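You operate a simulated robot arm through the tools that you are given. There is no shell and no other tool.

The job below is to be done with a simulated two-armed robot. You get a single attempt, and the scene is never put back.

## Task
Fetch the white block and set it on the square black pad. Take the blue handled jug and leave it on the thin grey slab. Put the green handled jug on the top of the wire rack. Put the white cup on the shelf under the bin bench. Take the orange cup on the kneader end of the bin bench and put it away on the roller bench beside the white cabinet. Put the square brown pad on the thin black slab. Press the zero button three times. Open the blue bin lid. Do these in any order. Set down upright: blue handled jug, green handled jug, white cup, orange cup.

The check looks at the end state, three seconds after you hand in, the way a careful person would. Anything else that was tipped, shoved, dropped, spilled or broken makes it a failure. A push-on lid holds only when it is set on centred and level and pressed home; a screw cap is set on level and turned clockwise until tight.

## Robot
Two 6-joint arms with two-finger grippers on one trunk, on a base that moves. Base frame: it is fixed to the floor where the robot stands at the start and does not move with it; the origin is under the middle of the robot, x ahead of it, y to its left, z up. Lengths are in mm, angles in rad, forces in N, time in s.
The left shoulder is at the start at [70, 148, 1450], the right one opposite. With the tool pointing down near the work surface each hand reaches from about 340 to 620 mm from the robot's upright axis, wherever it stands, measured 20 degrees to its own side. Places, roughly: blue bin lid [1600, 1500, 900]; blue handled jug [1750, 500, 750]; green handled jug [2000, 250, 750]; orange cup (7x7x9 cm) [1300, 1600, 800]; roller bench beside the white cabinet [-800, 1000, 800]; shelf under the bin bench [1800, 1000, 300]; square black pad (6x6x3 cm) [2100, 200, 800]; square brown pad (6x6x3 cm) [500, -1100, 800]; thin black slab (15x12x2 cm) [-2700, 100, 800]; thin grey slab (15x12x2 cm) [-2500, 200, 800]; top of the wire rack (23x38 cm) [-520, -1560, 840]; white block (5x5x3 cm) [2000, 400, 800]; white cup (7x7x9 cm) [1600, 1000, 800]; zero button [-1000, -1500, 800]. Payload 2.45 kg a hand.
The TCP of each hand is the grasp point between the finger pads, 30 mm short of the fingertips. In the tool frame z runs along the fingers and y along their closing line. The gripper opens to 106 mm; its body begins 79 mm behind the TCP.
Orientation is told as [roll, pitch, yaw] about the base's x, y, z axes, in that order, counted from this pose: with the fingers straight down and closing along the base's y, the tool's x points along the base's -x, its y along +y and its z along -z.

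## Interface
- The arms move only by the tool drive_tool. It takes "left_motion", "right_motion" or both (then of equal length, played together; a hand with none holds still); each is one flat list of numbers, 7 for each row, row after row: the shift along the base's x, y, z in mm, then the turn, a rotation vector about the base's x, y, z in degrees, then the finger opening in mm, from 0 to 106. In form: [dx, dy, dz, rx, ry, rz, grip, dx, dy, dz, rx, ry, rz, grip, ...]. A call has 1 to 20 rows; each row is the pose to reach, as a shift and turn from the pose commanded when the call began. A row lasts 0.2 s, in which the tool goes at most 50 mm and 0.15 rad; a call with a longer step from one row to the next is refused whole, and so is a gripper value outside its range. Where a pose cannot be reached the arm comes as near as it can. A force on the tool above 40 N (or 10 N above the force at the start of the call, whichever is more), or a blocked arm, ends the call early, and 0.2 s more pass. The fingers move at their own pace (about 72 mm/s each) and stop on an object; they squeeze with about 23 N. The grip force told is the motor's: it shows also when the fingers shut on nothing. Time passes only in rows, and 0.2 s behind the last, so rows that repeat a pose let the fingers close. It gives the time, the measured TCP pose, the force on the tool (base axes), the opening and the grip force at its end, in the units of the frame above (readings bear some noise), with the torque about the TCP (base axes, N m) and any sound that the robot's microphone picked up.
- Cameras (640 x 400 px; columns grow to the right, rows downward): "scene" is now at [131.5, 12.5, 1663.9]; the picture's right is [0.14, -0.99, 0.00], its down [-0.71, -0.10, -0.70] and it looks along [0.69, 0.10, -0.72] (base axes); focal length 261 px, centre (320, 200). "left" rides on the left gripper at [76, 2, -106] in its tool frame; the picture's right is [-0.02, 1.00, 0.00], its down [-0.78, -0.02, -0.62] and it looks along [-0.62, -0.01, 0.78] (tool axes); focal length 247 px, centre (320, 200). "right" rides on the right gripper at [76, -2, -106] in its tool frame; the picture's right is [0.02, 1.00, 0.00], its down [-0.78, 0.02, -0.62] and it looks along [-0.62, 0.01, 0.78] (tool axes); focal length 247 px, centre (320, 200). There is no depth. A picture from a camera that has moved, and an enlarged one, comes with that camera's place and axes in the base frame and with its lens.
- camera(camera): a new picture of that camera. It takes no simulated time.
- raise_lower(by): slides the trunk up (or, below 0, down) by that many mm; the arms and the scene camera ride with it, the base frame stays. It gives what a move gives, with no picture.
- roll_base(legs): drives the robot by 1 to 6 legs, each [ahead, left, turn to the left] in mm, mm and rad, along the robot's own axes; the way and the turn of a leg run together, so that a leg with both is an arc; at most 1500 mm and 3.142 rad a leg. The arms and the cameras ride along, it lands a little off, and it stops where it bumps. It gives what a move gives.
- head_to(pan, tilt): turns the head with the scene camera to pan (to the left, within 1.501 rad either way) and tilt (down, from -0.506 to 1.204), counted from straight ahead of the robot. It gives what a move gives.
- zoom(camera, box): a new picture of the part [left, top, right, bottom] of that camera's present view, enlarged. It takes no simulated time.
- job_done(): hands the job in; it is judged then, once.

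Places have to be worked out from the pictures, the camera data and where the tool is seen. Open the grippers and draw the arms clear of the work before you hand the job in, unless the task says otherwise.

The tools are called after "Emit:" as name(argument=value, ...) on one line, values as JSON. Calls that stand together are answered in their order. drive_tool: Moves the arms, as the interface text tells. Its arguments: {"type":"object","properties":{"left_motion":{"type":"array","items":{"type":"number"}},"right_motion":{"type":"array","items":{"type":"number"}}},"required":[]} The other tools are called the same way: raise_lower (by) moves the trunk up or down; roll_base (legs) drives the base; head_to (pan, tilt) turns the head that bears the scene camera; camera (camera) takes a picture; zoom (camera, box) takes an enlarged picture of a part of a camera's view; job_done () hands the job in.

At the start:

```text
t: 0.0
left_ee_pos: [515.3, 165.5, 1054.0]
left_ee_rot: [0.0, 0.0, 0.0]
left_force: [-0.6, -0.7, 0.1]
left_torque: [0.02, -0.01, -0.04]
left_finger_gap: 106.1
left_finger_force: 0.0
right_ee_pos: [551.6, -184.8, 1091.1]
right_ee_rot: [0.0, -0.001, 0.0]
right_force: [0.0, 0.1, -0.5]
right_torque: [-0.03, 0.0, 0.0]
right_finger_gap: 105.9
right_finger_force: 0.0
trunk travel left (down, up): [-923.0, 17.0]
robot x, y, heading: [-1.3, -0.4, -0.0]
head pan, tilt (commanded): [0.14, 0.798]
```

scene: 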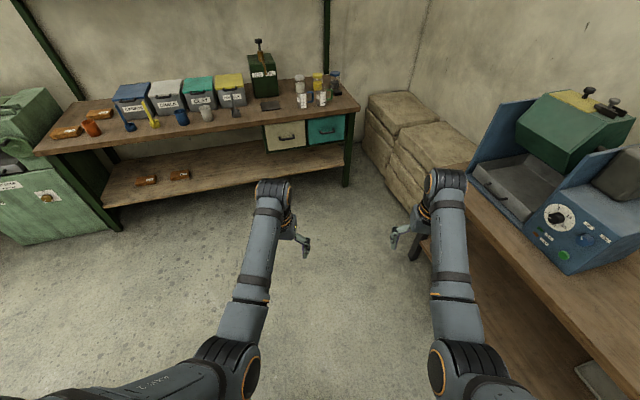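
right: 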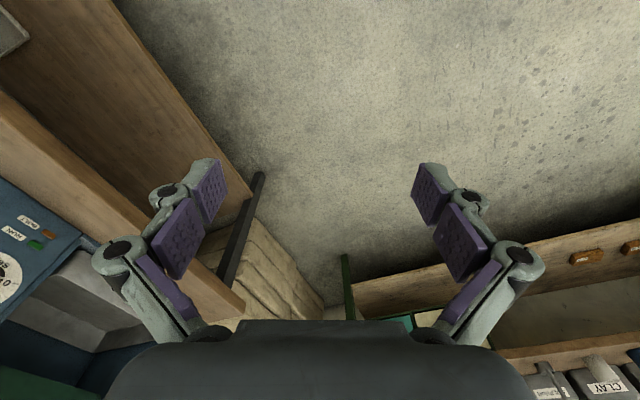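
left: 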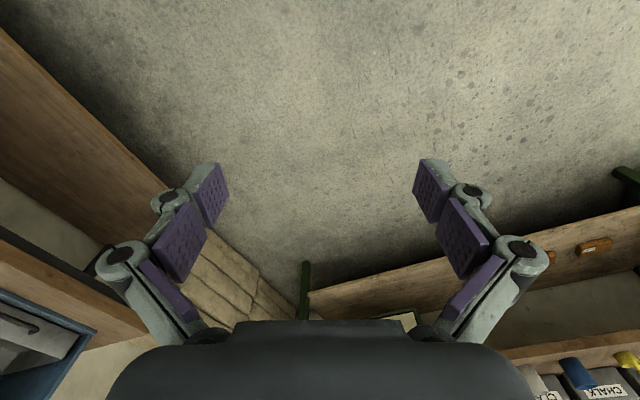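

I start by surveying the room: the scene picture shows the bin bench ahead and a machine bench on the right. I zoom into the bin bench first.

Emit:
zoom(camera="scene", box=[30, 30, 230, 155])

Emit:
zoom(camera="scene", box=[180, 30, 380, 155])

Emit:
zoom(camera="scene", box=[440, 70, 640, 400])

```text
3.20 times, centred on (130, 92) of scene
camera zoom: at [131.5, 12.5, 1663.9], right [0.14, -0.99, 0.0], down [-0.71, -0.1, -0.7], along [0.69, 0.1, -0.72], focal length 835 px, centre (928, 544)
```

zoom: 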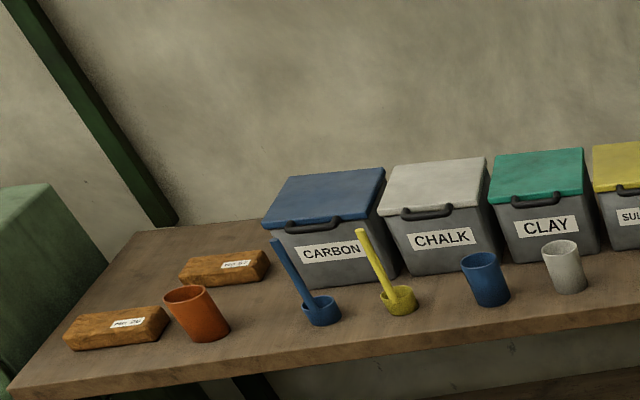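

```text
3.20 times, centred on (280, 92) of scene
camera zoom: at [131.5, 12.5, 1663.9], right [0.14, -0.99, 0.0], down [-0.71, -0.1, -0.7], along [0.69, 0.1, -0.72], focal length 835 px, centre (448, 544)
```

zoom: 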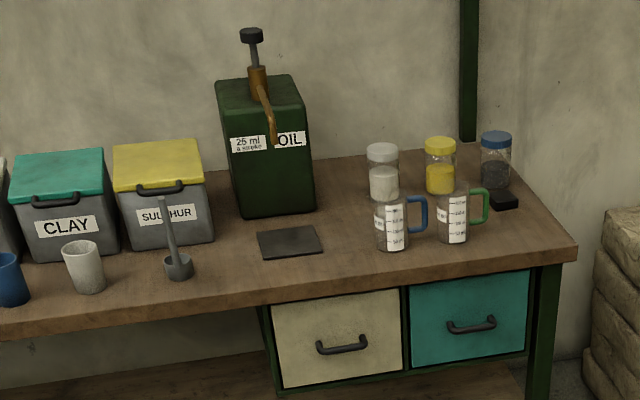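

```text
1.21 times, centred on (540, 235) of scene
camera zoom: at [131.5, 12.5, 1663.9], right [0.14, -0.99, 0.0], down [-0.71, -0.1, -0.7], along [0.69, 0.1, -0.72], focal length 316 px, centre (53, 158)
```

zoom: 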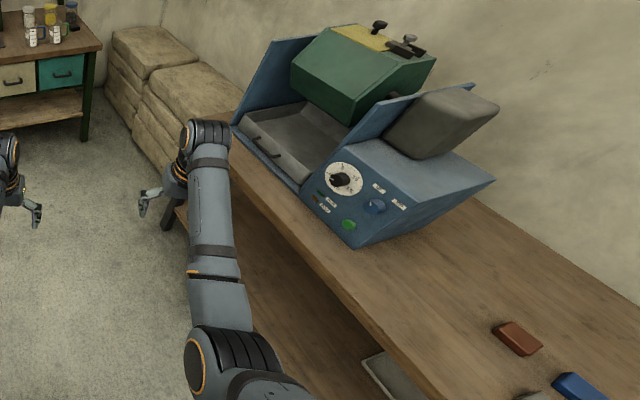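

The bin bench holds cups, ladles, bins, oil can, jugs and the black pad. I now pan the head to look around the rest.

Emit:
head_to(pan=-1.2, tilt=0.6)

Emit:
camera(camera="scene")

Emit:
head_to(pan=1.4, tilt=0.6)

Emit:
camera(camera="scene")

```text
t: 1.5
left_ee_pos: [514.2, 166.1, 1053.6]
left_ee_rot: [0.0, 0.0, -0.001]
left_force: [-0.8, 0.0, -0.7]
left_torque: [0.02, -0.01, 0.0]
left_finger_gap: 106.0
left_finger_force: 0.1
right_ee_pos: [551.5, -185.0, 1090.3]
right_ee_rot: [0.001, 0.001, 0.0]
right_force: [-0.3, 0.1, 0.1]
right_torque: [0.0, 0.02, 0.02]
right_finger_gap: 105.9
right_finger_force: 0.1
trunk travel left (down, up): [-923.0, 17.0]
robot x, y, heading: [0.5, -1.3, 0.001]
head pan, tilt (commanded): [-1.201, 0.6]
```

```text
taken
camera scene: at [83.5, -81.2, 1680.6], right [-0.93, -0.36, 0.0], down [-0.2, 0.53, -0.82], along [0.3, -0.77, -0.57], focal length 261 px, centre (320, 200)
```

scene: 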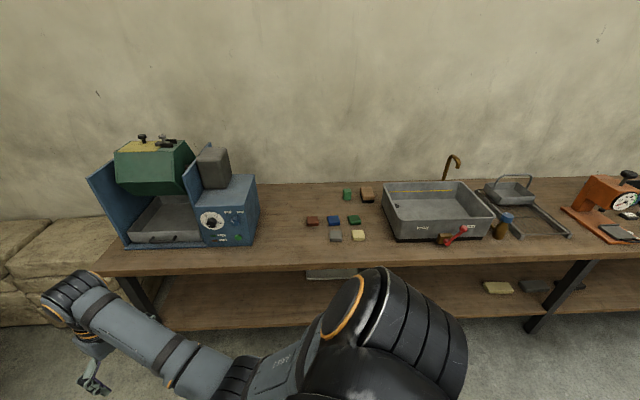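

```text
t: 3.8
left_ee_pos: [514.3, 165.3, 1055.0]
left_ee_rot: [0.0, -0.001, 0.0]
left_force: [0.2, -0.2, 0.0]
left_torque: [0.0, 0.0, 0.0]
left_finger_gap: 106.0
left_finger_force: 0.0
right_ee_pos: [551.4, -185.4, 1091.6]
right_ee_rot: [-0.001, 0.0, 0.001]
right_force: [0.4, -0.3, 0.8]
right_torque: [0.03, -0.02, 0.01]
right_finger_gap: 105.8
right_finger_force: 0.2
trunk travel left (down, up): [-923.0, 17.0]
robot x, y, heading: [0.4, 1.5, -0.001]
head pan, tilt (commanded): [1.4, 0.6]
```

```text
taken
camera scene: at [66.5, 88.3, 1680.6], right [0.99, -0.17, 0.0], down [-0.1, -0.56, -0.83], along [0.14, 0.81, -0.56], focal length 261 px, centre (320, 200)
```

scene: 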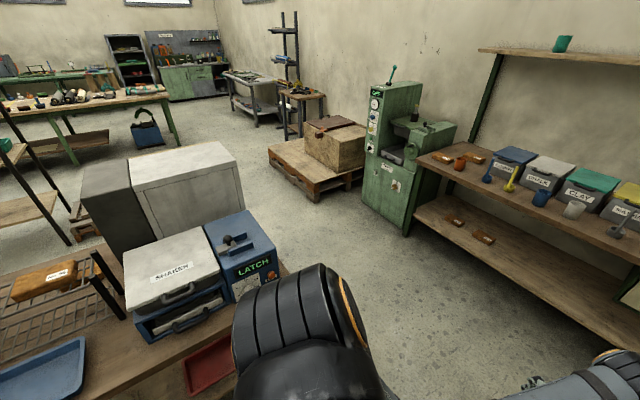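

The machine bench on the right side has blocks, a basin, a rack and a scale; the left side has a roller bench with shaker. I turn the robot around to see behind.

Emit:
roll_base(legs=[[0, 0, 1.571]])

Emit:
head_to(pan=0.6, tilt=0.5)

Emit:
camera(camera="scene")

Emit:
head_to(pan=1.5, tilt=0.5)

Emit:
camera(camera="scene")

```text
t: 8.1
left_ee_pos: [-165.3, 512.4, 1054.2]
left_ee_rot: [0.001, -0.002, 1.577]
left_force: [-0.1, 0.1, -0.8]
left_torque: [0.0, 0.01, 0.04]
left_finger_gap: 106.1
left_finger_force: 0.1
right_ee_pos: [181.3, 552.5, 1092.0]
right_ee_rot: [-0.001, 0.001, 1.575]
right_force: [0.2, -0.2, 0.7]
right_torque: [0.0, 0.0, -0.03]
right_finger_gap: 105.6
right_finger_force: 0.0
trunk travel left (down, up): [-923.0, 17.0]
robot x, y, heading: [1.8, -0.9, 1.575]
head pan, tilt (commanded): [1.4, 0.6]
```

```text
t: 9.2
left_ee_pos: [-167.7, 512.7, 1054.9]
left_ee_rot: [0.0, 0.001, 1.576]
left_force: [-0.3, 0.6, -1.0]
left_torque: [0.03, 0.01, 0.01]
left_finger_gap: 106.0
left_finger_force: 0.1
right_ee_pos: [183.5, 552.2, 1091.3]
right_ee_rot: [0.0, 0.001, 1.574]
right_force: [0.0, -0.5, -0.7]
right_torque: [0.03, 0.03, -0.02]
right_finger_gap: 105.9
right_finger_force: 0.0
trunk travel left (down, up): [-923.0, 17.0]
robot x, y, heading: [-1.5, 3.3, 1.581]
head pan, tilt (commanded): [0.6, 0.499]
```

```text
taken
camera scene: at [-50.9, 126.3, 1689.6], right [0.82, 0.57, 0.0], down [0.27, -0.39, -0.88], along [-0.5, 0.72, -0.48], focal length 261 px, centre (320, 200)
```

scene: 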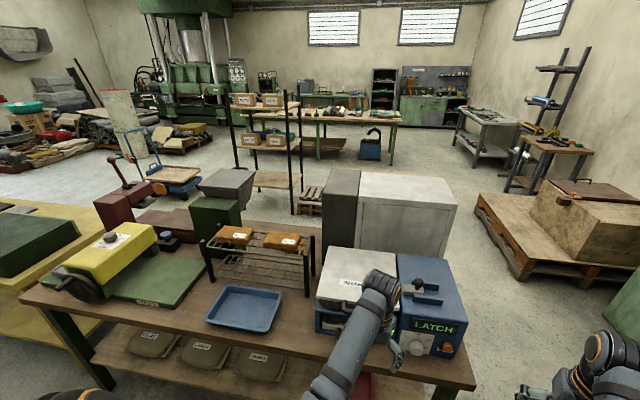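

```text
t: 10.4
left_ee_pos: [-167.8, 512.6, 1053.8]
left_ee_rot: [0.0, 0.0, 1.576]
left_force: [0.1, 0.4, -0.2]
left_torque: [-0.02, -0.01, 0.0]
left_finger_gap: 105.8
left_finger_force: 0.0
right_ee_pos: [181.9, 551.5, 1091.7]
right_ee_rot: [0.001, 0.0, 1.577]
right_force: [0.3, 0.5, -0.2]
right_torque: [0.03, -0.02, 0.03]
right_finger_gap: 106.1
right_finger_force: 0.1
trunk travel left (down, up): [-923.0, 17.0]
robot x, y, heading: [2.1, 1.1, 1.577]
head pan, tilt (commanded): [1.499, 0.499]
```

```text
taken
camera scene: at [-89.9, 57.7, 1689.7], right [0.07, 1.0, 0.0], down [0.48, -0.03, -0.88], along [-0.88, 0.06, -0.48], focal length 261 px, centre (320, 200)
```

scene: 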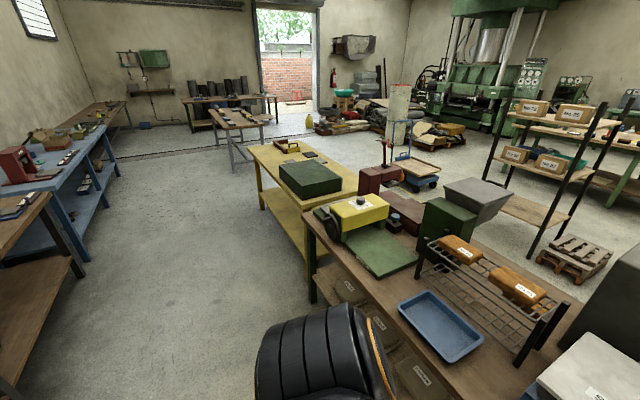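

The slabs seem to be on the far end of the yellow bench. I zoom there and at the parts of the roller bench.

Emit:
zoom(camera="scene", box=[230, 120, 390, 220])

Emit:
zoom(camera="scene", box=[0, 90, 160, 240])

Emit:
zoom(camera="scene", box=[300, 170, 620, 400])

```text
4.00 times, centred on (310, 170) of scene
camera zoom: at [-89.9, 57.7, 1689.7], right [0.07, 1.0, 0.0], down [0.48, -0.03, -0.88], along [-0.88, 0.06, -0.48], focal length 1044 px, centre (360, 320)
```

zoom: 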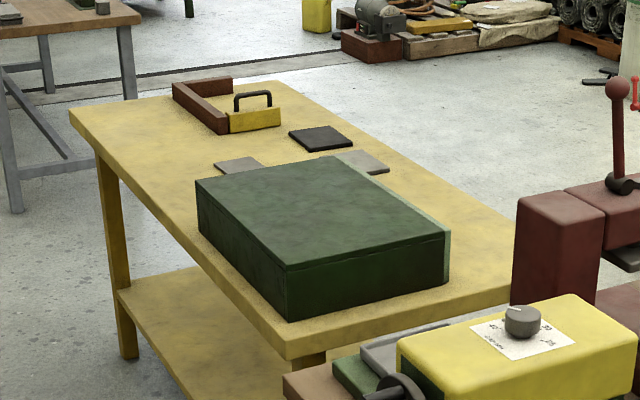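

```text
2.67 times, centred on (80, 165) of scene
camera zoom: at [-89.9, 57.7, 1689.7], right [0.07, 1.0, 0.0], down [0.48, -0.03, -0.88], along [-0.88, 0.06, -0.48], focal length 696 px, centre (960, 293)
```

zoom: 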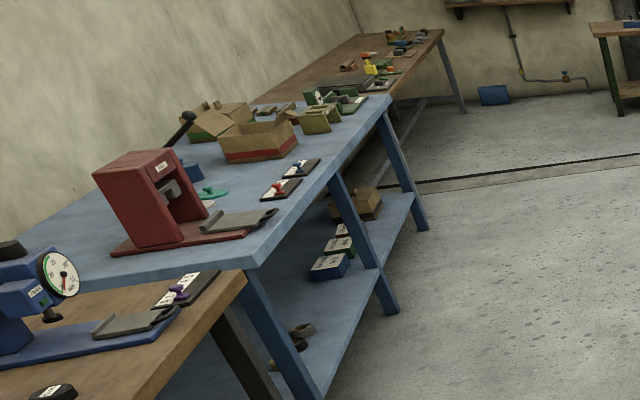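

```text
1.74 times, centred on (460, 285) of scene
camera zoom: at [-89.9, 57.7, 1689.7], right [0.07, 1.0, 0.0], down [0.48, -0.03, -0.88], along [-0.88, 0.06, -0.48], focal length 454 px, centre (76, 52)
```

zoom: 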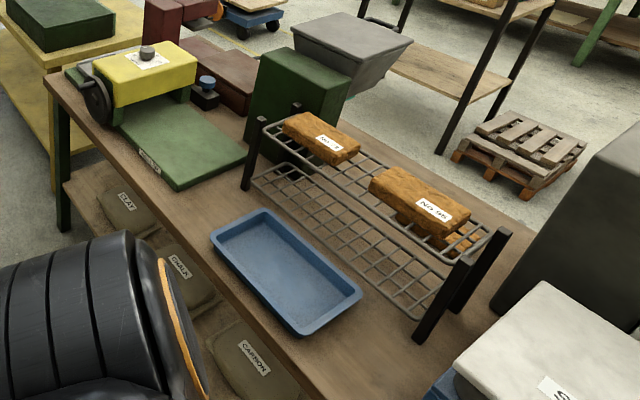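

Two grey slabs and one black slab sit on the far end of the yellow bench. I drive toward the bin bench first, facing it at about 0.42 rad, stopping well short to look.

Emit:
roll_base(legs=[[0, 0, -1.157], [850, -350, 0]])

Emit:
head_to(pan=0.0, tilt=0.6)

Emit:
camera(camera="scene")

```text
t: 18.0
left_ee_pos: [1312.4, 373.4, 1054.2]
left_ee_rot: [-0.001, 0.0, 0.407]
left_force: [-0.2, 0.8, -1.1]
left_torque: [0.0, -0.01, 0.0]
left_finger_gap: 105.9
left_finger_force: 0.1
right_ee_pos: [1484.2, 67.2, 1091.7]
right_ee_rot: [-0.001, 0.0, 0.407]
right_force: [0.7, 0.1, 0.0]
right_torque: [0.03, -0.01, -0.02]
right_finger_gap: 106.1
right_finger_force: 0.1
trunk travel left (down, up): [-923.0, 17.0]
robot x, y, heading: [904.5, 16.6, 0.406]
head pan, tilt (commanded): [1.499, 0.499]
```

```text
t: 19.6
left_ee_pos: [1312.4, 373.3, 1053.0]
left_ee_rot: [0.002, -0.001, 0.407]
left_force: [1.0, -0.2, 0.3]
left_torque: [-0.01, -0.01, 0.0]
left_finger_gap: 106.1
left_finger_force: 0.1
right_ee_pos: [1485.4, 66.1, 1090.6]
right_ee_rot: [-0.001, -0.001, 0.406]
right_force: [-0.4, 0.3, -0.3]
right_torque: [0.0, 0.01, -0.01]
right_finger_gap: 106.0
right_finger_force: 0.1
trunk travel left (down, up): [-923.0, 17.0]
robot x, y, heading: [907.5, 20.7, 0.405]
head pan, tilt (commanded): [0.0, 0.6]
```

```text
taken
camera scene: at [1034.5, 75.0, 1680.6], right [0.4, -0.92, 0.0], down [-0.52, -0.22, -0.82], along [0.76, 0.33, -0.57], focal length 261 px, centre (320, 200)
```

scene: 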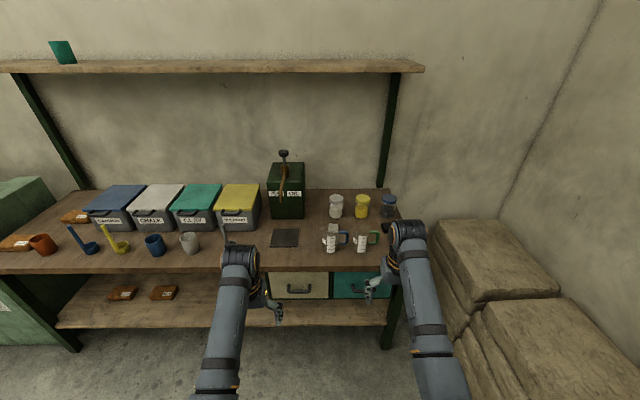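

The bench now is almost square to the robot. I zoom in on the jug area to find the white block and the black pad.

Emit:
zoom(camera="scene", box=[260, 150, 420, 300])

Emit:
zoom(camera="scene", box=[0, 170, 260, 330])

Emit:
camera(camera="right")

Emit:
camera(camera="left")

```text
2.67 times, centred on (340, 225) of scene
camera zoom: at [1034.5, 75.0, 1680.6], right [0.4, -0.92, 0.0], down [-0.52, -0.22, -0.82], along [0.76, 0.33, -0.57], focal length 696 px, centre (267, 133)
```

zoom: 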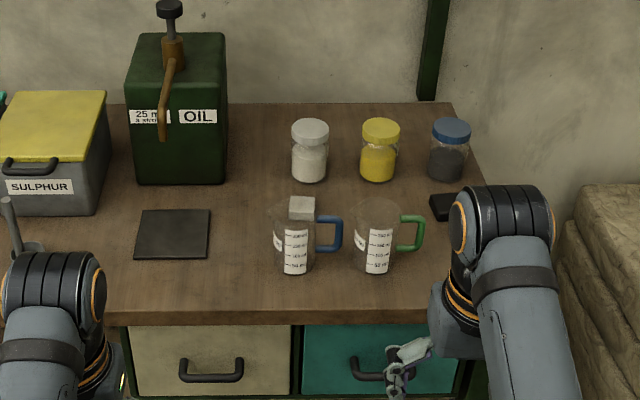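

```text
2.46 times, centred on (130, 250) of scene
camera zoom: at [1034.5, 75.0, 1680.6], right [0.4, -0.92, 0.0], down [-0.52, -0.22, -0.82], along [0.76, 0.33, -0.57], focal length 643 px, centre (788, 77)
```

zoom: 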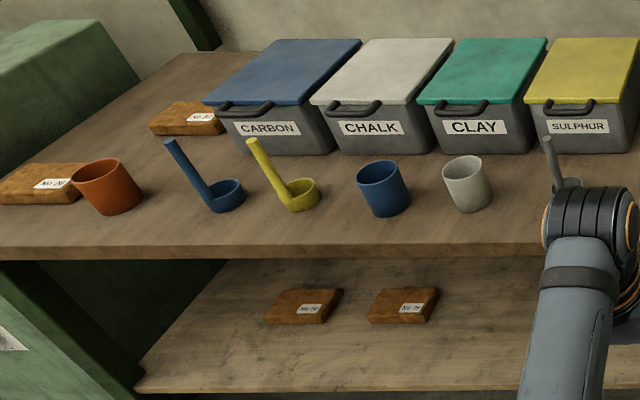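

```text
taken
camera right: at [1416.4, 35.9, 1197.6], right [-0.42, 0.91, 0.0], down [0.71, 0.33, 0.62], along [0.57, 0.26, -0.78], focal length 247 px, centre (320, 200)
```

right: 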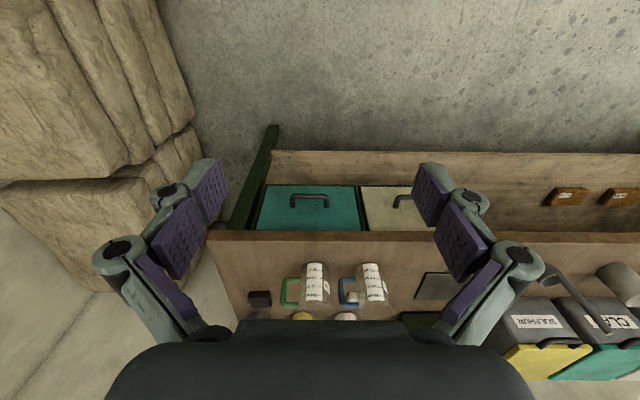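

```text
taken
camera left: at [1241.9, 345.0, 1160.0], right [-0.38, 0.93, 0.0], down [0.73, 0.29, 0.62], along [0.58, 0.23, -0.78], focal length 247 px, centre (320, 200)
```

left: 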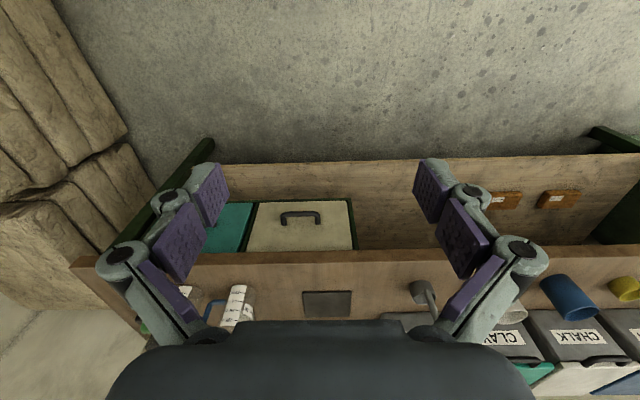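

A whitish block shows right behind (or over) the blue jug. I zoom closely from the scene and the right camera.

Emit:
zoom(camera="scene", box=[310, 180, 410, 260])

Emit:
zoom(camera="right", box=[220, 240, 420, 330])

```text
5.00 times, centred on (360, 220) of scene
camera zoom: at [1034.5, 75.0, 1680.6], right [0.4, -0.92, 0.0], down [-0.52, -0.22, -0.82], along [0.76, 0.33, -0.57], focal length 1305 px, centre (120, 100)
```

zoom: 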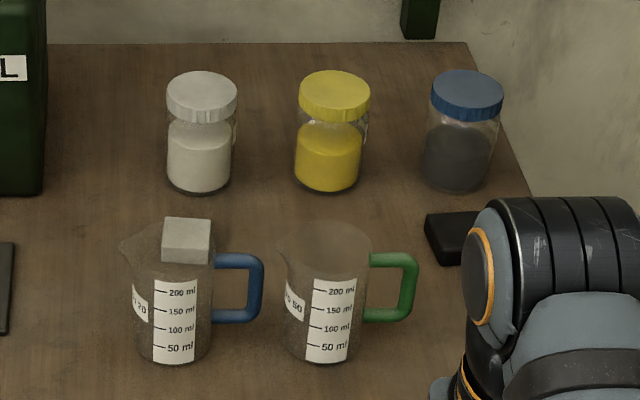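

```text
3.20 times, centred on (320, 285) of right
camera zoom: at [1416.4, 35.9, 1197.6], right [-0.42, 0.91, 0.0], down [0.71, 0.33, 0.62], along [0.57, 0.26, -0.78], focal length 790 px, centre (320, -72)
```

zoom: 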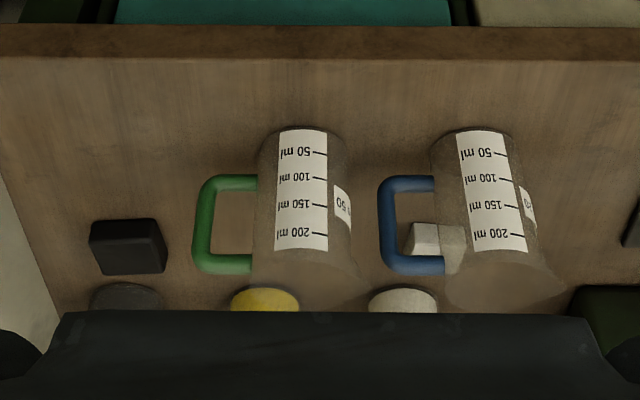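

The white block lies on the bench just behind the blue jug (about [1990, 411], top near z 830), and the black pad is about 275 mm to its right. I roll closer, keeping the heading, and look again.

Emit:
roll_base(legs=[[350, 137, 0.01]])

Emit:
head_to(pan=-0.1, tilt=0.85)

Emit:
camera(camera="scene")

Emit:
camera(camera="right")

```text
t: 22.0
left_ee_pos: [1572.2, 641.2, 1055.2]
left_ee_rot: [-0.001, -0.002, 0.415]
left_force: [0.7, -0.1, 0.4]
left_torque: [0.05, 0.0, 0.02]
left_finger_gap: 106.2
left_finger_force: 0.1
right_ee_pos: [1746.3, 336.6, 1092.1]
right_ee_rot: [0.001, -0.001, 0.414]
right_force: [-0.4, 0.0, 1.1]
right_torque: [-0.01, -0.01, -0.03]
right_finger_gap: 106.3
right_finger_force: 0.0
trunk travel left (down, up): [-923.0, 17.0]
robot x, y, heading: [1168.5, 285.0, 0.416]
head pan, tilt (commanded): [0.0, 0.6]
```

```text
t: 22.8
left_ee_pos: [1572.4, 642.7, 1054.3]
left_ee_rot: [-0.001, 0.0, 0.415]
left_force: [-0.7, 0.3, 0.2]
left_torque: [0.03, 0.01, 0.01]
left_finger_gap: 105.8
left_finger_force: 0.1
right_ee_pos: [1747.5, 336.7, 1090.6]
right_ee_rot: [0.0, 0.001, 0.416]
right_force: [0.4, -0.7, -0.3]
right_torque: [-0.01, -0.01, -0.03]
right_finger_gap: 105.9
right_finger_force: 0.1
trunk travel left (down, up): [-923.0, 17.0]
robot x, y, heading: [1168.3, 287.8, 0.416]
head pan, tilt (commanded): [-0.099, 0.85]
```

```text
taken
camera scene: at [1290.7, 329.9, 1659.6], right [0.31, -0.95, 0.0], down [-0.71, -0.23, -0.66], along [0.63, 0.2, -0.75], focal length 261 px, centre (320, 200)
```

scene: 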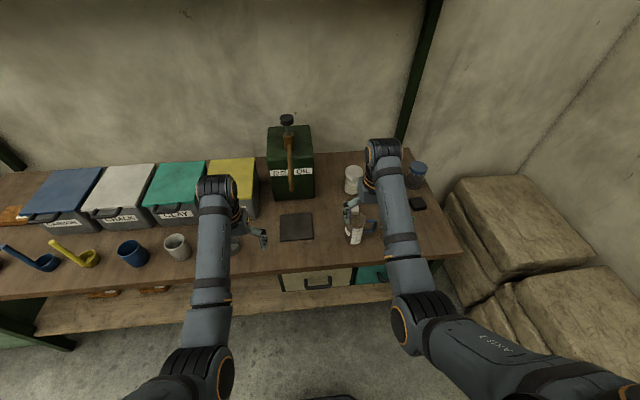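

```text
taken
camera right: at [1679.3, 305.3, 1197.3], right [-0.42, 0.91, 0.0], down [0.71, 0.33, 0.62], along [0.56, 0.26, -0.78], focal length 247 px, centre (320, 200)
```

right: 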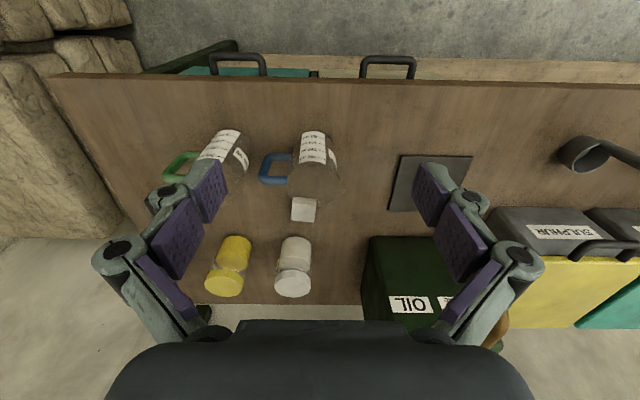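

The right camera confirms the block at about [1990, 412] with the top near z 830. I roll 215 mm ahead, leaving about 340 mm from axis to the bench edge.

Emit:
roll_base(legs=[[120, -20, 0], [90, 0, 0]])

Emit:
camera(camera="right")

Emit:
camera(camera="scene")

```text
t: 24.7
left_ee_pos: [1768.9, 707.7, 1056.5]
left_ee_rot: [-0.001, -0.003, 0.417]
left_force: [-1.0, 0.5, -0.5]
left_torque: [-0.01, -0.05, 0.01]
left_finger_gap: 105.8
left_finger_force: 0.1
right_ee_pos: [1946.2, 402.2, 1093.4]
right_ee_rot: [0.0, -0.003, 0.417]
right_force: [-1.0, 0.0, 0.3]
right_torque: [0.0, -0.05, 0.0]
right_finger_gap: 105.9
right_finger_force: 0.0
trunk travel left (down, up): [-923.0, 17.0]
robot x, y, heading: [1368.8, 354.1, 0.417]
head pan, tilt (commanded): [-0.099, 0.85]
```

```text
taken
camera right: at [1875.7, 370.5, 1199.6], right [-0.42, 0.91, 0.0], down [0.71, 0.33, 0.62], along [0.57, 0.26, -0.78], focal length 247 px, centre (320, 200)
```

right: 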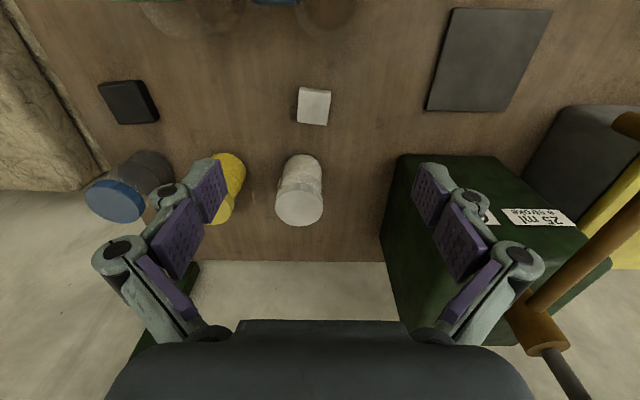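

```text
taken
camera scene: at [1485.2, 393.6, 1660.3], right [0.31, -0.95, 0.0], down [-0.71, -0.23, -0.66], along [0.63, 0.21, -0.75], focal length 261 px, centre (320, 200)
```

scene: 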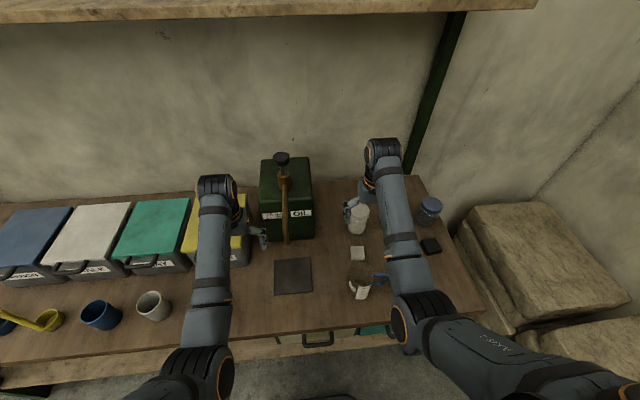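

The block and the black pad are plainly seen in the right camera. I zoom on both to get their orientation.

Emit:
zoom(camera="right", box=[270, 60, 360, 140])

Emit:
zoom(camera="right", box=[80, 60, 180, 140])

```text
5.00 times, centred on (315, 100) of right
camera zoom: at [1875.7, 370.5, 1199.6], right [-0.42, 0.91, 0.0], down [0.71, 0.33, 0.62], along [0.57, 0.26, -0.78], focal length 1235 px, centre (345, 700)
```

zoom: 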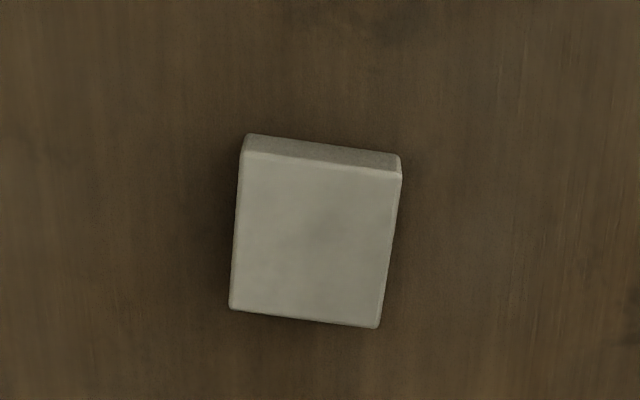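

```text
5.00 times, centred on (130, 100) of right
camera zoom: at [1875.7, 370.5, 1199.6], right [-0.42, 0.91, 0.0], down [0.71, 0.33, 0.62], along [0.57, 0.26, -0.78], focal length 1235 px, centre (1270, 700)
```

zoom: 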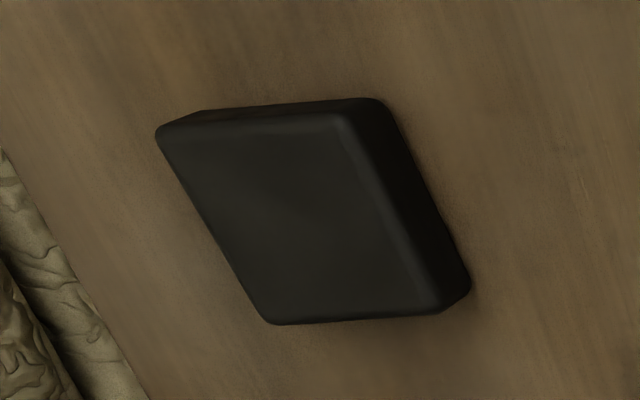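

I zoom with the scene camera on the block to pin down the bench height by triangulation.

Emit:
zoom(camera="scene", box=[330, 225, 390, 285])

Emit:
zoom(camera="scene", box=[400, 210, 460, 270])

```text
6.67 times, centred on (360, 255) of scene
camera zoom: at [1485.2, 393.6, 1660.3], right [0.31, -0.95, 0.0], down [-0.71, -0.23, -0.66], along [0.63, 0.21, -0.75], focal length 1740 px, centre (53, -167)
```

zoom: 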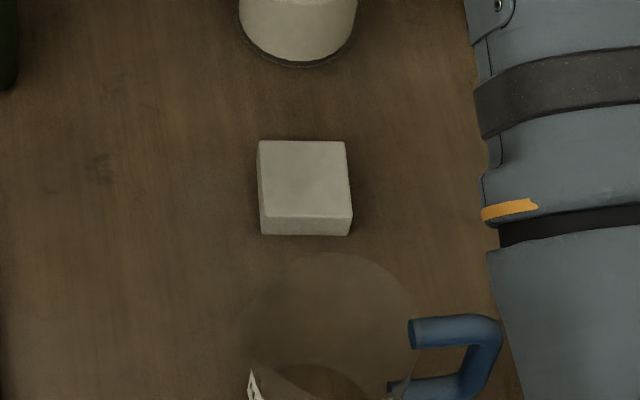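

```text
6.67 times, centred on (430, 240) of scene
camera zoom: at [1485.2, 393.6, 1660.3], right [0.31, -0.95, 0.0], down [-0.71, -0.23, -0.66], along [0.63, 0.21, -0.75], focal length 1740 px, centre (-413, -67)
```

zoom: 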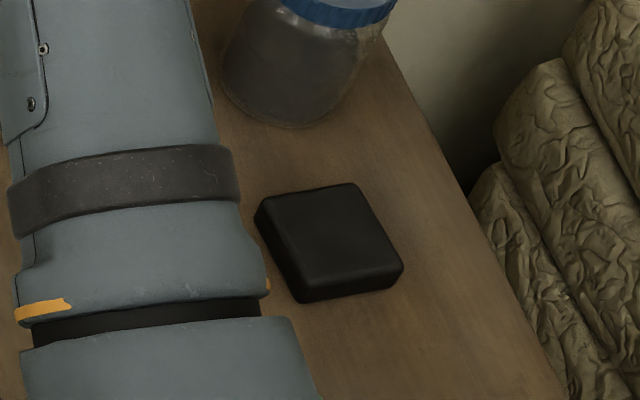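

Triangulation puts the block's top near z 808 and the bench near 778. I first raise and pull back the left hand so that lowering the trunk won't make it touch anything.

Emit:
drive_tool(left_motion=[-15, -7, 42, 0, 0, 0, 106, -30, -13, 84, 0, 0, 0, 106, -46, -20, 126, 0, 0, 0, 106, -61, -27, 168, 0, 0, 0, 106, -76, -33, 210, 0, 0, 0, 106, -91, -40, 250, 0, 0, 0, 106])

Emit:
raise_lower(by=-120)

Emit:
camera(camera="right")

```text
t: 26.3
left_ee_pos: [1758.2, 715.7, 1089.2]
left_ee_rot: [0.084, -0.03, 0.445]
left_force: [-0.1, 0.4, 0.3]
left_torque: [0.0, 0.02, 0.0]
left_finger_gap: 106.1
left_finger_force: 0.0
left hand out of reach, approached as far as the arm can: row 1, 2, 3, 4, 5, 6
right_ee_pos: [1949.4, 404.3, 1090.8]
right_ee_rot: [0.0, 0.0, 0.418]
right_force: [-0.1, -0.4, 0.4]
right_torque: [-0.01, 0.0, 0.01]
right_finger_gap: 106.1
right_finger_force: 0.1
trunk travel left (down, up): [-923.0, 17.0]
robot x, y, heading: [1368.6, 349.3, 0.417]
head pan, tilt (commanded): [-0.099, 0.85]
stopped in row 6 (left hand): the arm was blocked; the commanded pose is now the measured one
```

```text
t: 27.8
left_ee_pos: [1757.4, 715.7, 969.6]
left_ee_rot: [0.084, -0.029, 0.442]
left_force: [-0.2, -0.4, 0.4]
left_torque: [-0.02, 0.0, 0.02]
left_finger_gap: 106.1
left_finger_force: 0.0
right_ee_pos: [1947.7, 404.3, 970.4]
right_ee_rot: [-0.001, -0.002, 0.415]
right_force: [-0.5, 0.0, 0.3]
right_torque: [0.02, -0.01, -0.02]
right_finger_gap: 106.0
right_finger_force: 0.0
trunk travel left (down, up): [-803.0, 137.0]
robot x, y, heading: [1368.1, 348.6, 0.418]
head pan, tilt (commanded): [-0.099, 0.85]
```

```text
taken
camera right: at [1879.6, 372.2, 1077.7], right [-0.42, 0.91, 0.0], down [0.71, 0.33, 0.62], along [0.56, 0.26, -0.78], focal length 247 px, centre (320, 200)
```

right: 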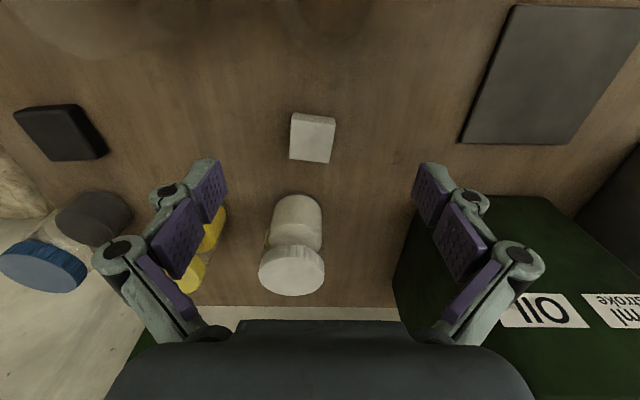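

The left arm could hardly rise with the tool pointing down, so I check what is below it with its camera.

Emit:
camera(camera="left")

Emit:
zoom(camera="right", box=[270, 90, 360, 170])

Emit:
camera(camera="scene")

```text
taken
camera left: at [1688.8, 674.7, 1073.1], right [-0.41, 0.91, 0.08], down [0.72, 0.27, 0.64], along [0.56, 0.32, -0.76], focal length 247 px, centre (320, 200)
```

left: 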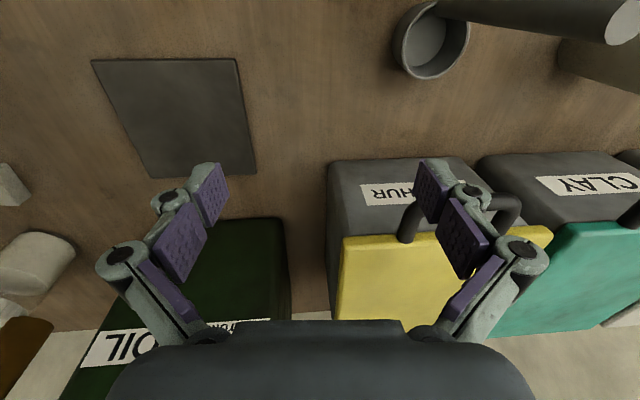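

```text
5.00 times, centred on (315, 130) of right
camera zoom: at [1879.6, 372.2, 1077.7], right [-0.42, 0.91, 0.0], down [0.71, 0.33, 0.62], along [0.56, 0.26, -0.78], focal length 1235 px, centre (345, 550)
```

zoom: 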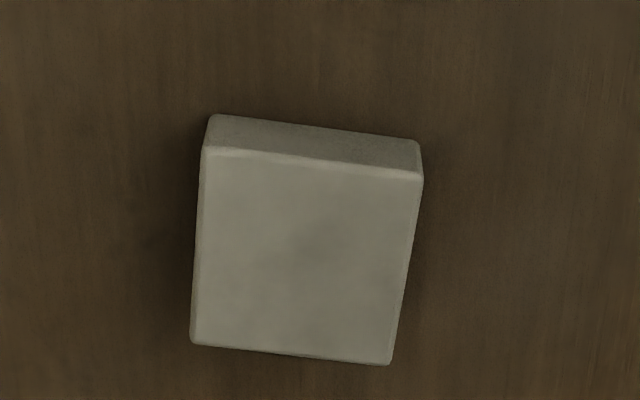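

```text
taken
camera scene: at [1490.8, 396.0, 1539.7], right [0.31, -0.95, 0.0], down [-0.71, -0.23, -0.66], along [0.63, 0.21, -0.75], focal length 261 px, centre (320, 200)
```

scene: 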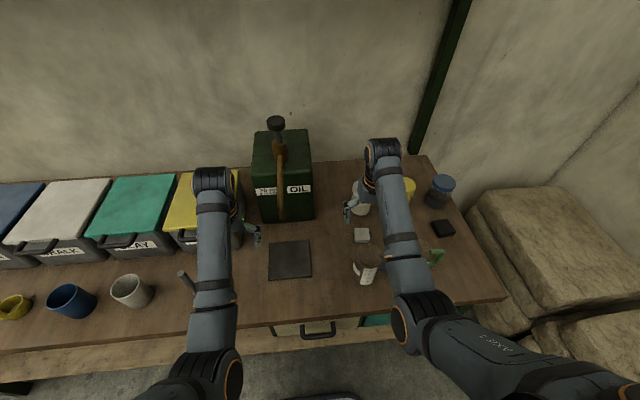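

Block estimated at about [1995, 414]; the white jar is ~108 mm behind it, leaving room. I move the right hand above the block, turn it to match the block (-7.5°), and come down to about z 880.

Emit:
drive_tool(right_motion=[16, 3, -30, 0, 0, -2.5, 106, 32, 7, -60, 0, 0, -5, 106, 47, 10, -90, 0, 0, -7.5, 106])

Emit:
camera(camera="right")

Emit:
camera(camera="scene")

```text
t: 28.6
left_ee_pos: [1756.5, 715.4, 968.6]
left_ee_rot: [0.083, -0.027, 0.443]
left_force: [0.1, -0.2, -0.2]
left_torque: [-0.01, 0.03, 0.0]
left_finger_gap: 105.9
left_finger_force: 0.0
right_ee_pos: [1995.3, 414.1, 882.3]
right_ee_rot: [0.0, 0.0, 0.284]
right_force: [0.1, -0.3, -0.9]
right_torque: [0.01, 0.02, -0.02]
right_finger_gap: 105.8
right_finger_force: 0.1
trunk travel left (down, up): [-803.0, 137.0]
robot x, y, heading: [1370.4, 348.0, 0.416]
head pan, tilt (commanded): [-0.099, 0.85]
```

```text
taken
camera right: at [1923.3, 392.0, 987.0], right [-0.3, 0.95, 0.0], down [0.75, 0.24, 0.62], along [0.59, 0.19, -0.78], focal length 247 px, centre (320, 200)
```

right: 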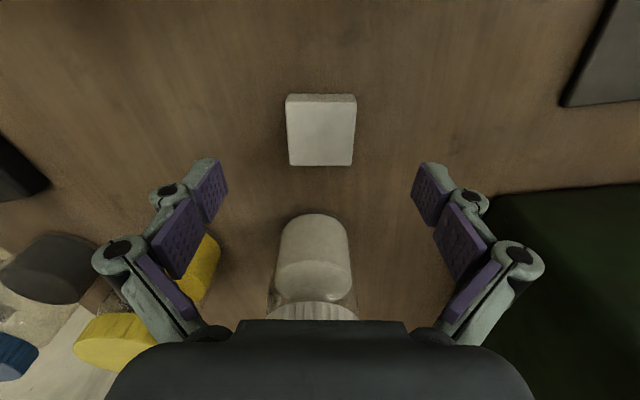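

```text
taken
camera scene: at [1492.0, 396.4, 1539.6], right [0.31, -0.95, 0.0], down [-0.71, -0.23, -0.66], along [0.63, 0.21, -0.75], focal length 261 px, centre (320, 200)
```

scene: 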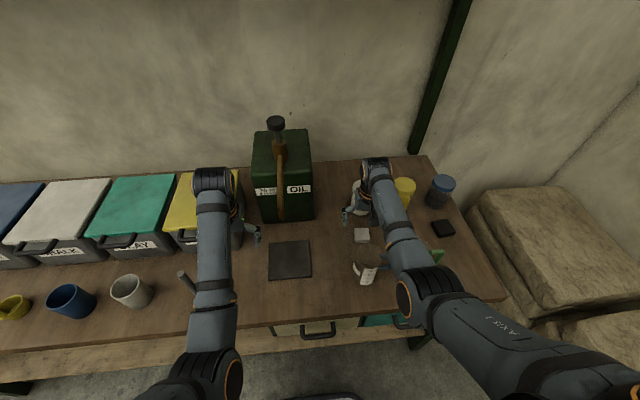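

The block is centred under the right hand and aligned. I descend to about z 821 (fingertips ~6 mm above the bench) and close.

Emit:
drive_tool(right_motion=[0, 0, -30, 0, 0, 0, 106, 0, 0, -50, 0, 0, 0, 106, 0, 0, -61, 0, 0, 0, 106, 0, 0, -61, 0, 0, 0, 106])

Emit:
camera(camera="right")

```text
t: 29.6
left_ee_pos: [1756.8, 715.1, 968.8]
left_ee_rot: [0.084, -0.029, 0.443]
left_force: [-0.7, 0.1, 0.4]
left_torque: [0.02, -0.03, 0.02]
left_finger_gap: 106.0
left_finger_force: 0.0
right_ee_pos: [1996.1, 414.3, 819.5]
right_ee_rot: [0.001, 0.001, 0.284]
right_force: [-1.1, -0.4, 0.5]
right_torque: [0.0, -0.01, -0.03]
right_finger_gap: 105.9
right_finger_force: 0.1
trunk travel left (down, up): [-803.0, 137.0]
robot x, y, heading: [1370.7, 349.4, 0.417]
head pan, tilt (commanded): [-0.099, 0.85]
```

```text
taken
camera right: at [1923.9, 391.9, 926.8], right [-0.3, 0.95, 0.0], down [0.75, 0.24, 0.62], along [0.59, 0.19, -0.78], focal length 247 px, centre (320, 200)
```

right: 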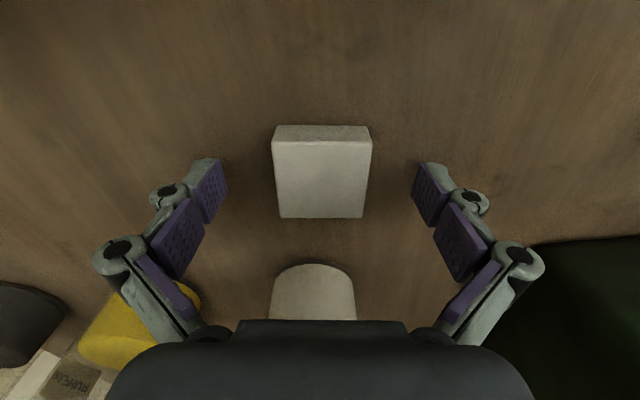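

The block sits centred between the fingers (top about z 814). I close the fingers and then lift 100 mm.

Emit:
drive_tool(right_motion=[0, 0, 0, 0, 0, 0, 60, 0, 0, 0, 0, 0, 0, 30, 0, 0, 0, 0, 0, 0, 30, 0, 0, 0, 0, 0, 0, 30, 0, 0, 0, 0, 0, 0, 30])

```text
t: 30.6
left_ee_pos: [1752.4, 715.6, 971.1]
left_ee_rot: [0.083, -0.03, 0.444]
left_force: [-0.5, 0.0, 0.8]
left_torque: [0.0, 0.02, 0.02]
left_finger_gap: 106.1
left_finger_force: 0.0
right_ee_pos: [1997.3, 416.1, 829.6]
right_ee_rot: [0.001, -0.014, 0.284]
right_force: [-10.2, -3.4, 21.0]
right_torque: [-0.3, 0.49, -0.13]
right_finger_gap: 47.5
right_finger_force: 22.9
trunk travel left (down, up): [-803.0, 137.0]
robot x, y, heading: [1368.3, 346.5, 0.417]
head pan, tilt (commanded): [-0.099, 0.85]
stopped in row 4 (right hand): the force on the tool passed its limit at 42 N (the readings are from after the stop); the commanded pose is now the measured one
```

The fingertips met the bench while closing (pushed up 10 mm) but the block is gripped at 47.5 mm. I lift it straight up.

Emit:
drive_tool(right_motion=[0, 0, 20, 0, 0, 0, 30, 0, 0, 50, 0, 0, 0, 30, 0, 0, 90, 0, 0, 0, 30, 0, 0, 120, 0, 0, 0, 30])

Emit:
camera(camera="right")

Emit:
camera(camera="scene")

```text
t: 31.6
left_ee_pos: [1756.8, 716.0, 969.1]
left_ee_rot: [0.083, -0.029, 0.443]
left_force: [0.1, 1.0, 0.1]
left_torque: [0.01, -0.01, -0.01]
left_finger_gap: 105.9
left_finger_force: 0.1
right_ee_pos: [2000.2, 415.2, 944.4]
right_ee_rot: [0.0, -0.008, 0.287]
right_force: [0.1, 0.2, -4.0]
right_torque: [-0.02, 0.0, -0.01]
right_finger_gap: 47.4
right_finger_force: 23.2
trunk travel left (down, up): [-803.0, 137.0]
robot x, y, heading: [1369.4, 349.9, 0.417]
head pan, tilt (commanded): [-0.099, 0.85]
```

```text
taken
camera right: at [1927.0, 391.7, 1051.0], right [-0.3, 0.95, 0.0], down [0.74, 0.24, 0.63], along [0.6, 0.19, -0.78], focal length 247 px, centre (320, 200)
```

right: 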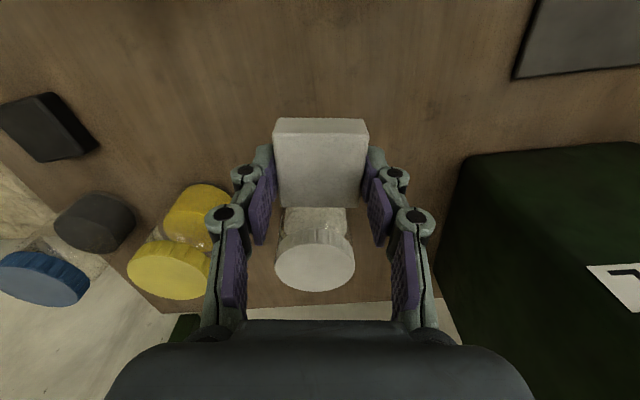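

```text
taken
camera scene: at [1491.9, 396.2, 1539.5], right [0.31, -0.95, 0.0], down [-0.71, -0.23, -0.66], along [0.63, 0.21, -0.75], focal length 261 px, centre (320, 200)
```

scene: 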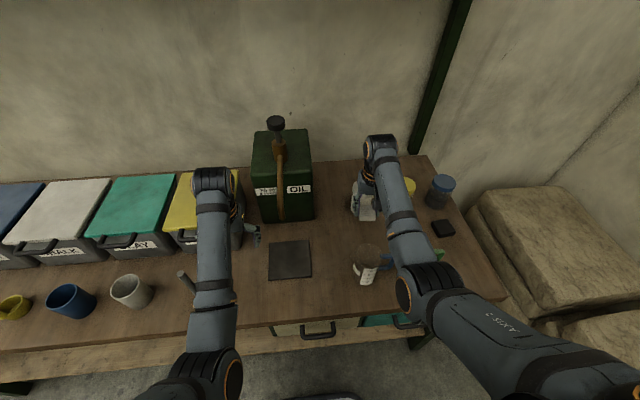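

The block is held firmly, bottom about 35 mm below the TCP. The pad lies about 275 mm to the right at roughly [2105, 158]; I raise the hand a bit more and roll the base right.

Emit:
drive_tool(right_motion=[0, 0, 20, 0, 0, 0, 30, 0, 0, 40, 0, 0, 0, 30])

Emit:
roll_base(legs=[[0, -275, 0]])

Emit:
camera(camera="right")

Emit:
camera(camera="scene")

```text
t: 32.2
left_ee_pos: [1756.6, 715.1, 969.0]
left_ee_rot: [0.086, -0.027, 0.444]
left_force: [0.2, 0.1, -0.3]
left_torque: [0.02, 0.01, 0.03]
left_finger_gap: 105.9
left_finger_force: 0.0
right_ee_pos: [2000.6, 417.3, 984.4]
right_ee_rot: [0.0, -0.008, 0.285]
right_force: [0.6, 0.5, -4.0]
right_torque: [-0.02, -0.01, 0.0]
right_finger_gap: 47.6
right_finger_force: 23.4
trunk travel left (down, up): [-803.0, 137.0]
robot x, y, heading: [1370.9, 348.6, 0.414]
head pan, tilt (commanded): [-0.099, 0.85]
```

```text
t: 33.4
left_ee_pos: [1797.6, 624.3, 969.4]
left_ee_rot: [0.109, -0.031, 0.471]
left_force: [-5.3, 8.0, 1.2]
left_torque: [-0.75, -0.47, 0.39]
left_finger_gap: 106.4
left_finger_force: 0.1
right_ee_pos: [2044.0, 318.7, 982.8]
right_ee_rot: [-0.001, -0.007, 0.285]
right_force: [0.0, -0.6, -3.6]
right_torque: [0.01, -0.04, 0.01]
right_finger_gap: 47.6
right_finger_force: 23.0
trunk travel left (down, up): [-803.0, 137.0]
robot x, y, heading: [1414.3, 248.5, 0.416]
head pan, tilt (commanded): [-0.099, 0.85]
stopped in leg 1: the force on the tool passed its limit at 120 N (the readings are from after the stop); the commanded pose is now the measured one
```

```text
taken
camera right: at [1971.0, 296.0, 1089.1], right [-0.3, 0.95, 0.0], down [0.74, 0.24, 0.63], along [0.6, 0.19, -0.78], focal length 247 px, centre (320, 200)
```

right: 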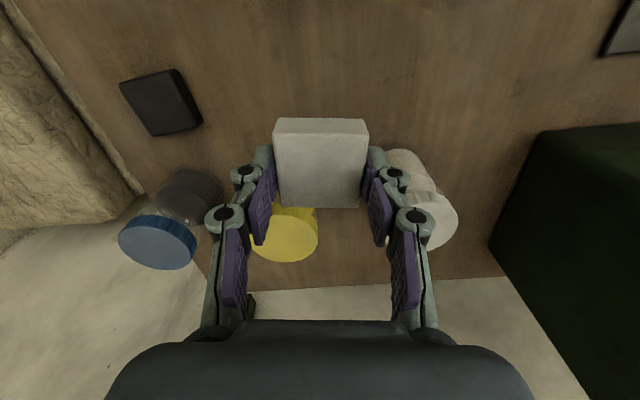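

```text
taken
camera scene: at [1534.6, 298.7, 1539.6], right [0.31, -0.95, 0.0], down [-0.71, -0.23, -0.66], along [0.63, 0.21, -0.75], focal length 261 px, centre (320, 200)
```

scene: 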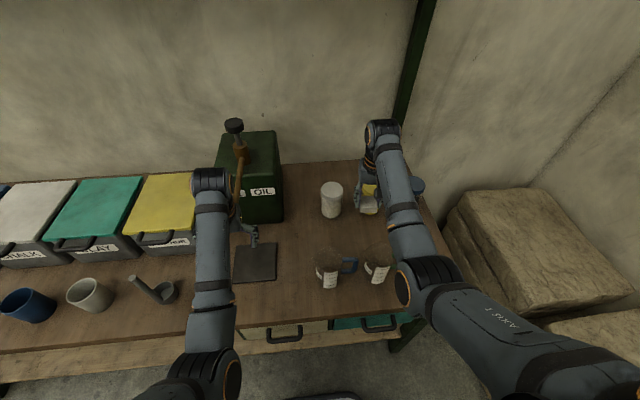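

The left hand ran into something, most likely the oil can's spout. I zoom in to see what is touching before moving away.

Emit:
zoom(camera="scene", box=[180, 100, 320, 300])

Emit:
camera(camera="left")

```text
2.00 times, centred on (250, 200) of scene
camera zoom: at [1534.6, 298.7, 1539.6], right [0.31, -0.95, 0.0], down [-0.71, -0.23, -0.66], along [0.63, 0.21, -0.75], focal length 522 px, centre (460, 200)
```

zoom: 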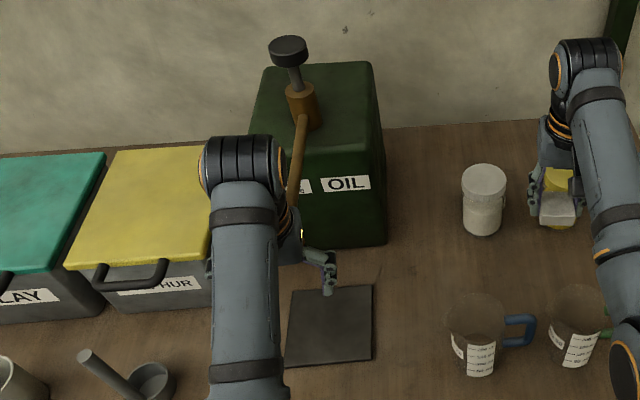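

```text
taken
camera left: at [1730.5, 580.0, 1072.4], right [-0.43, 0.89, 0.11], down [0.72, 0.27, 0.64], along [0.54, 0.35, -0.76], focal length 247 px, centre (320, 200)
```

left: 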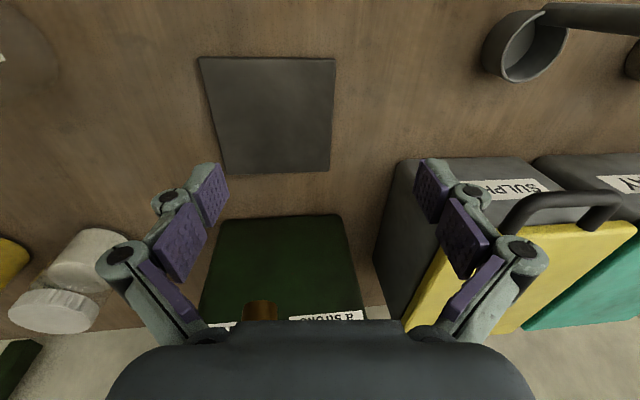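

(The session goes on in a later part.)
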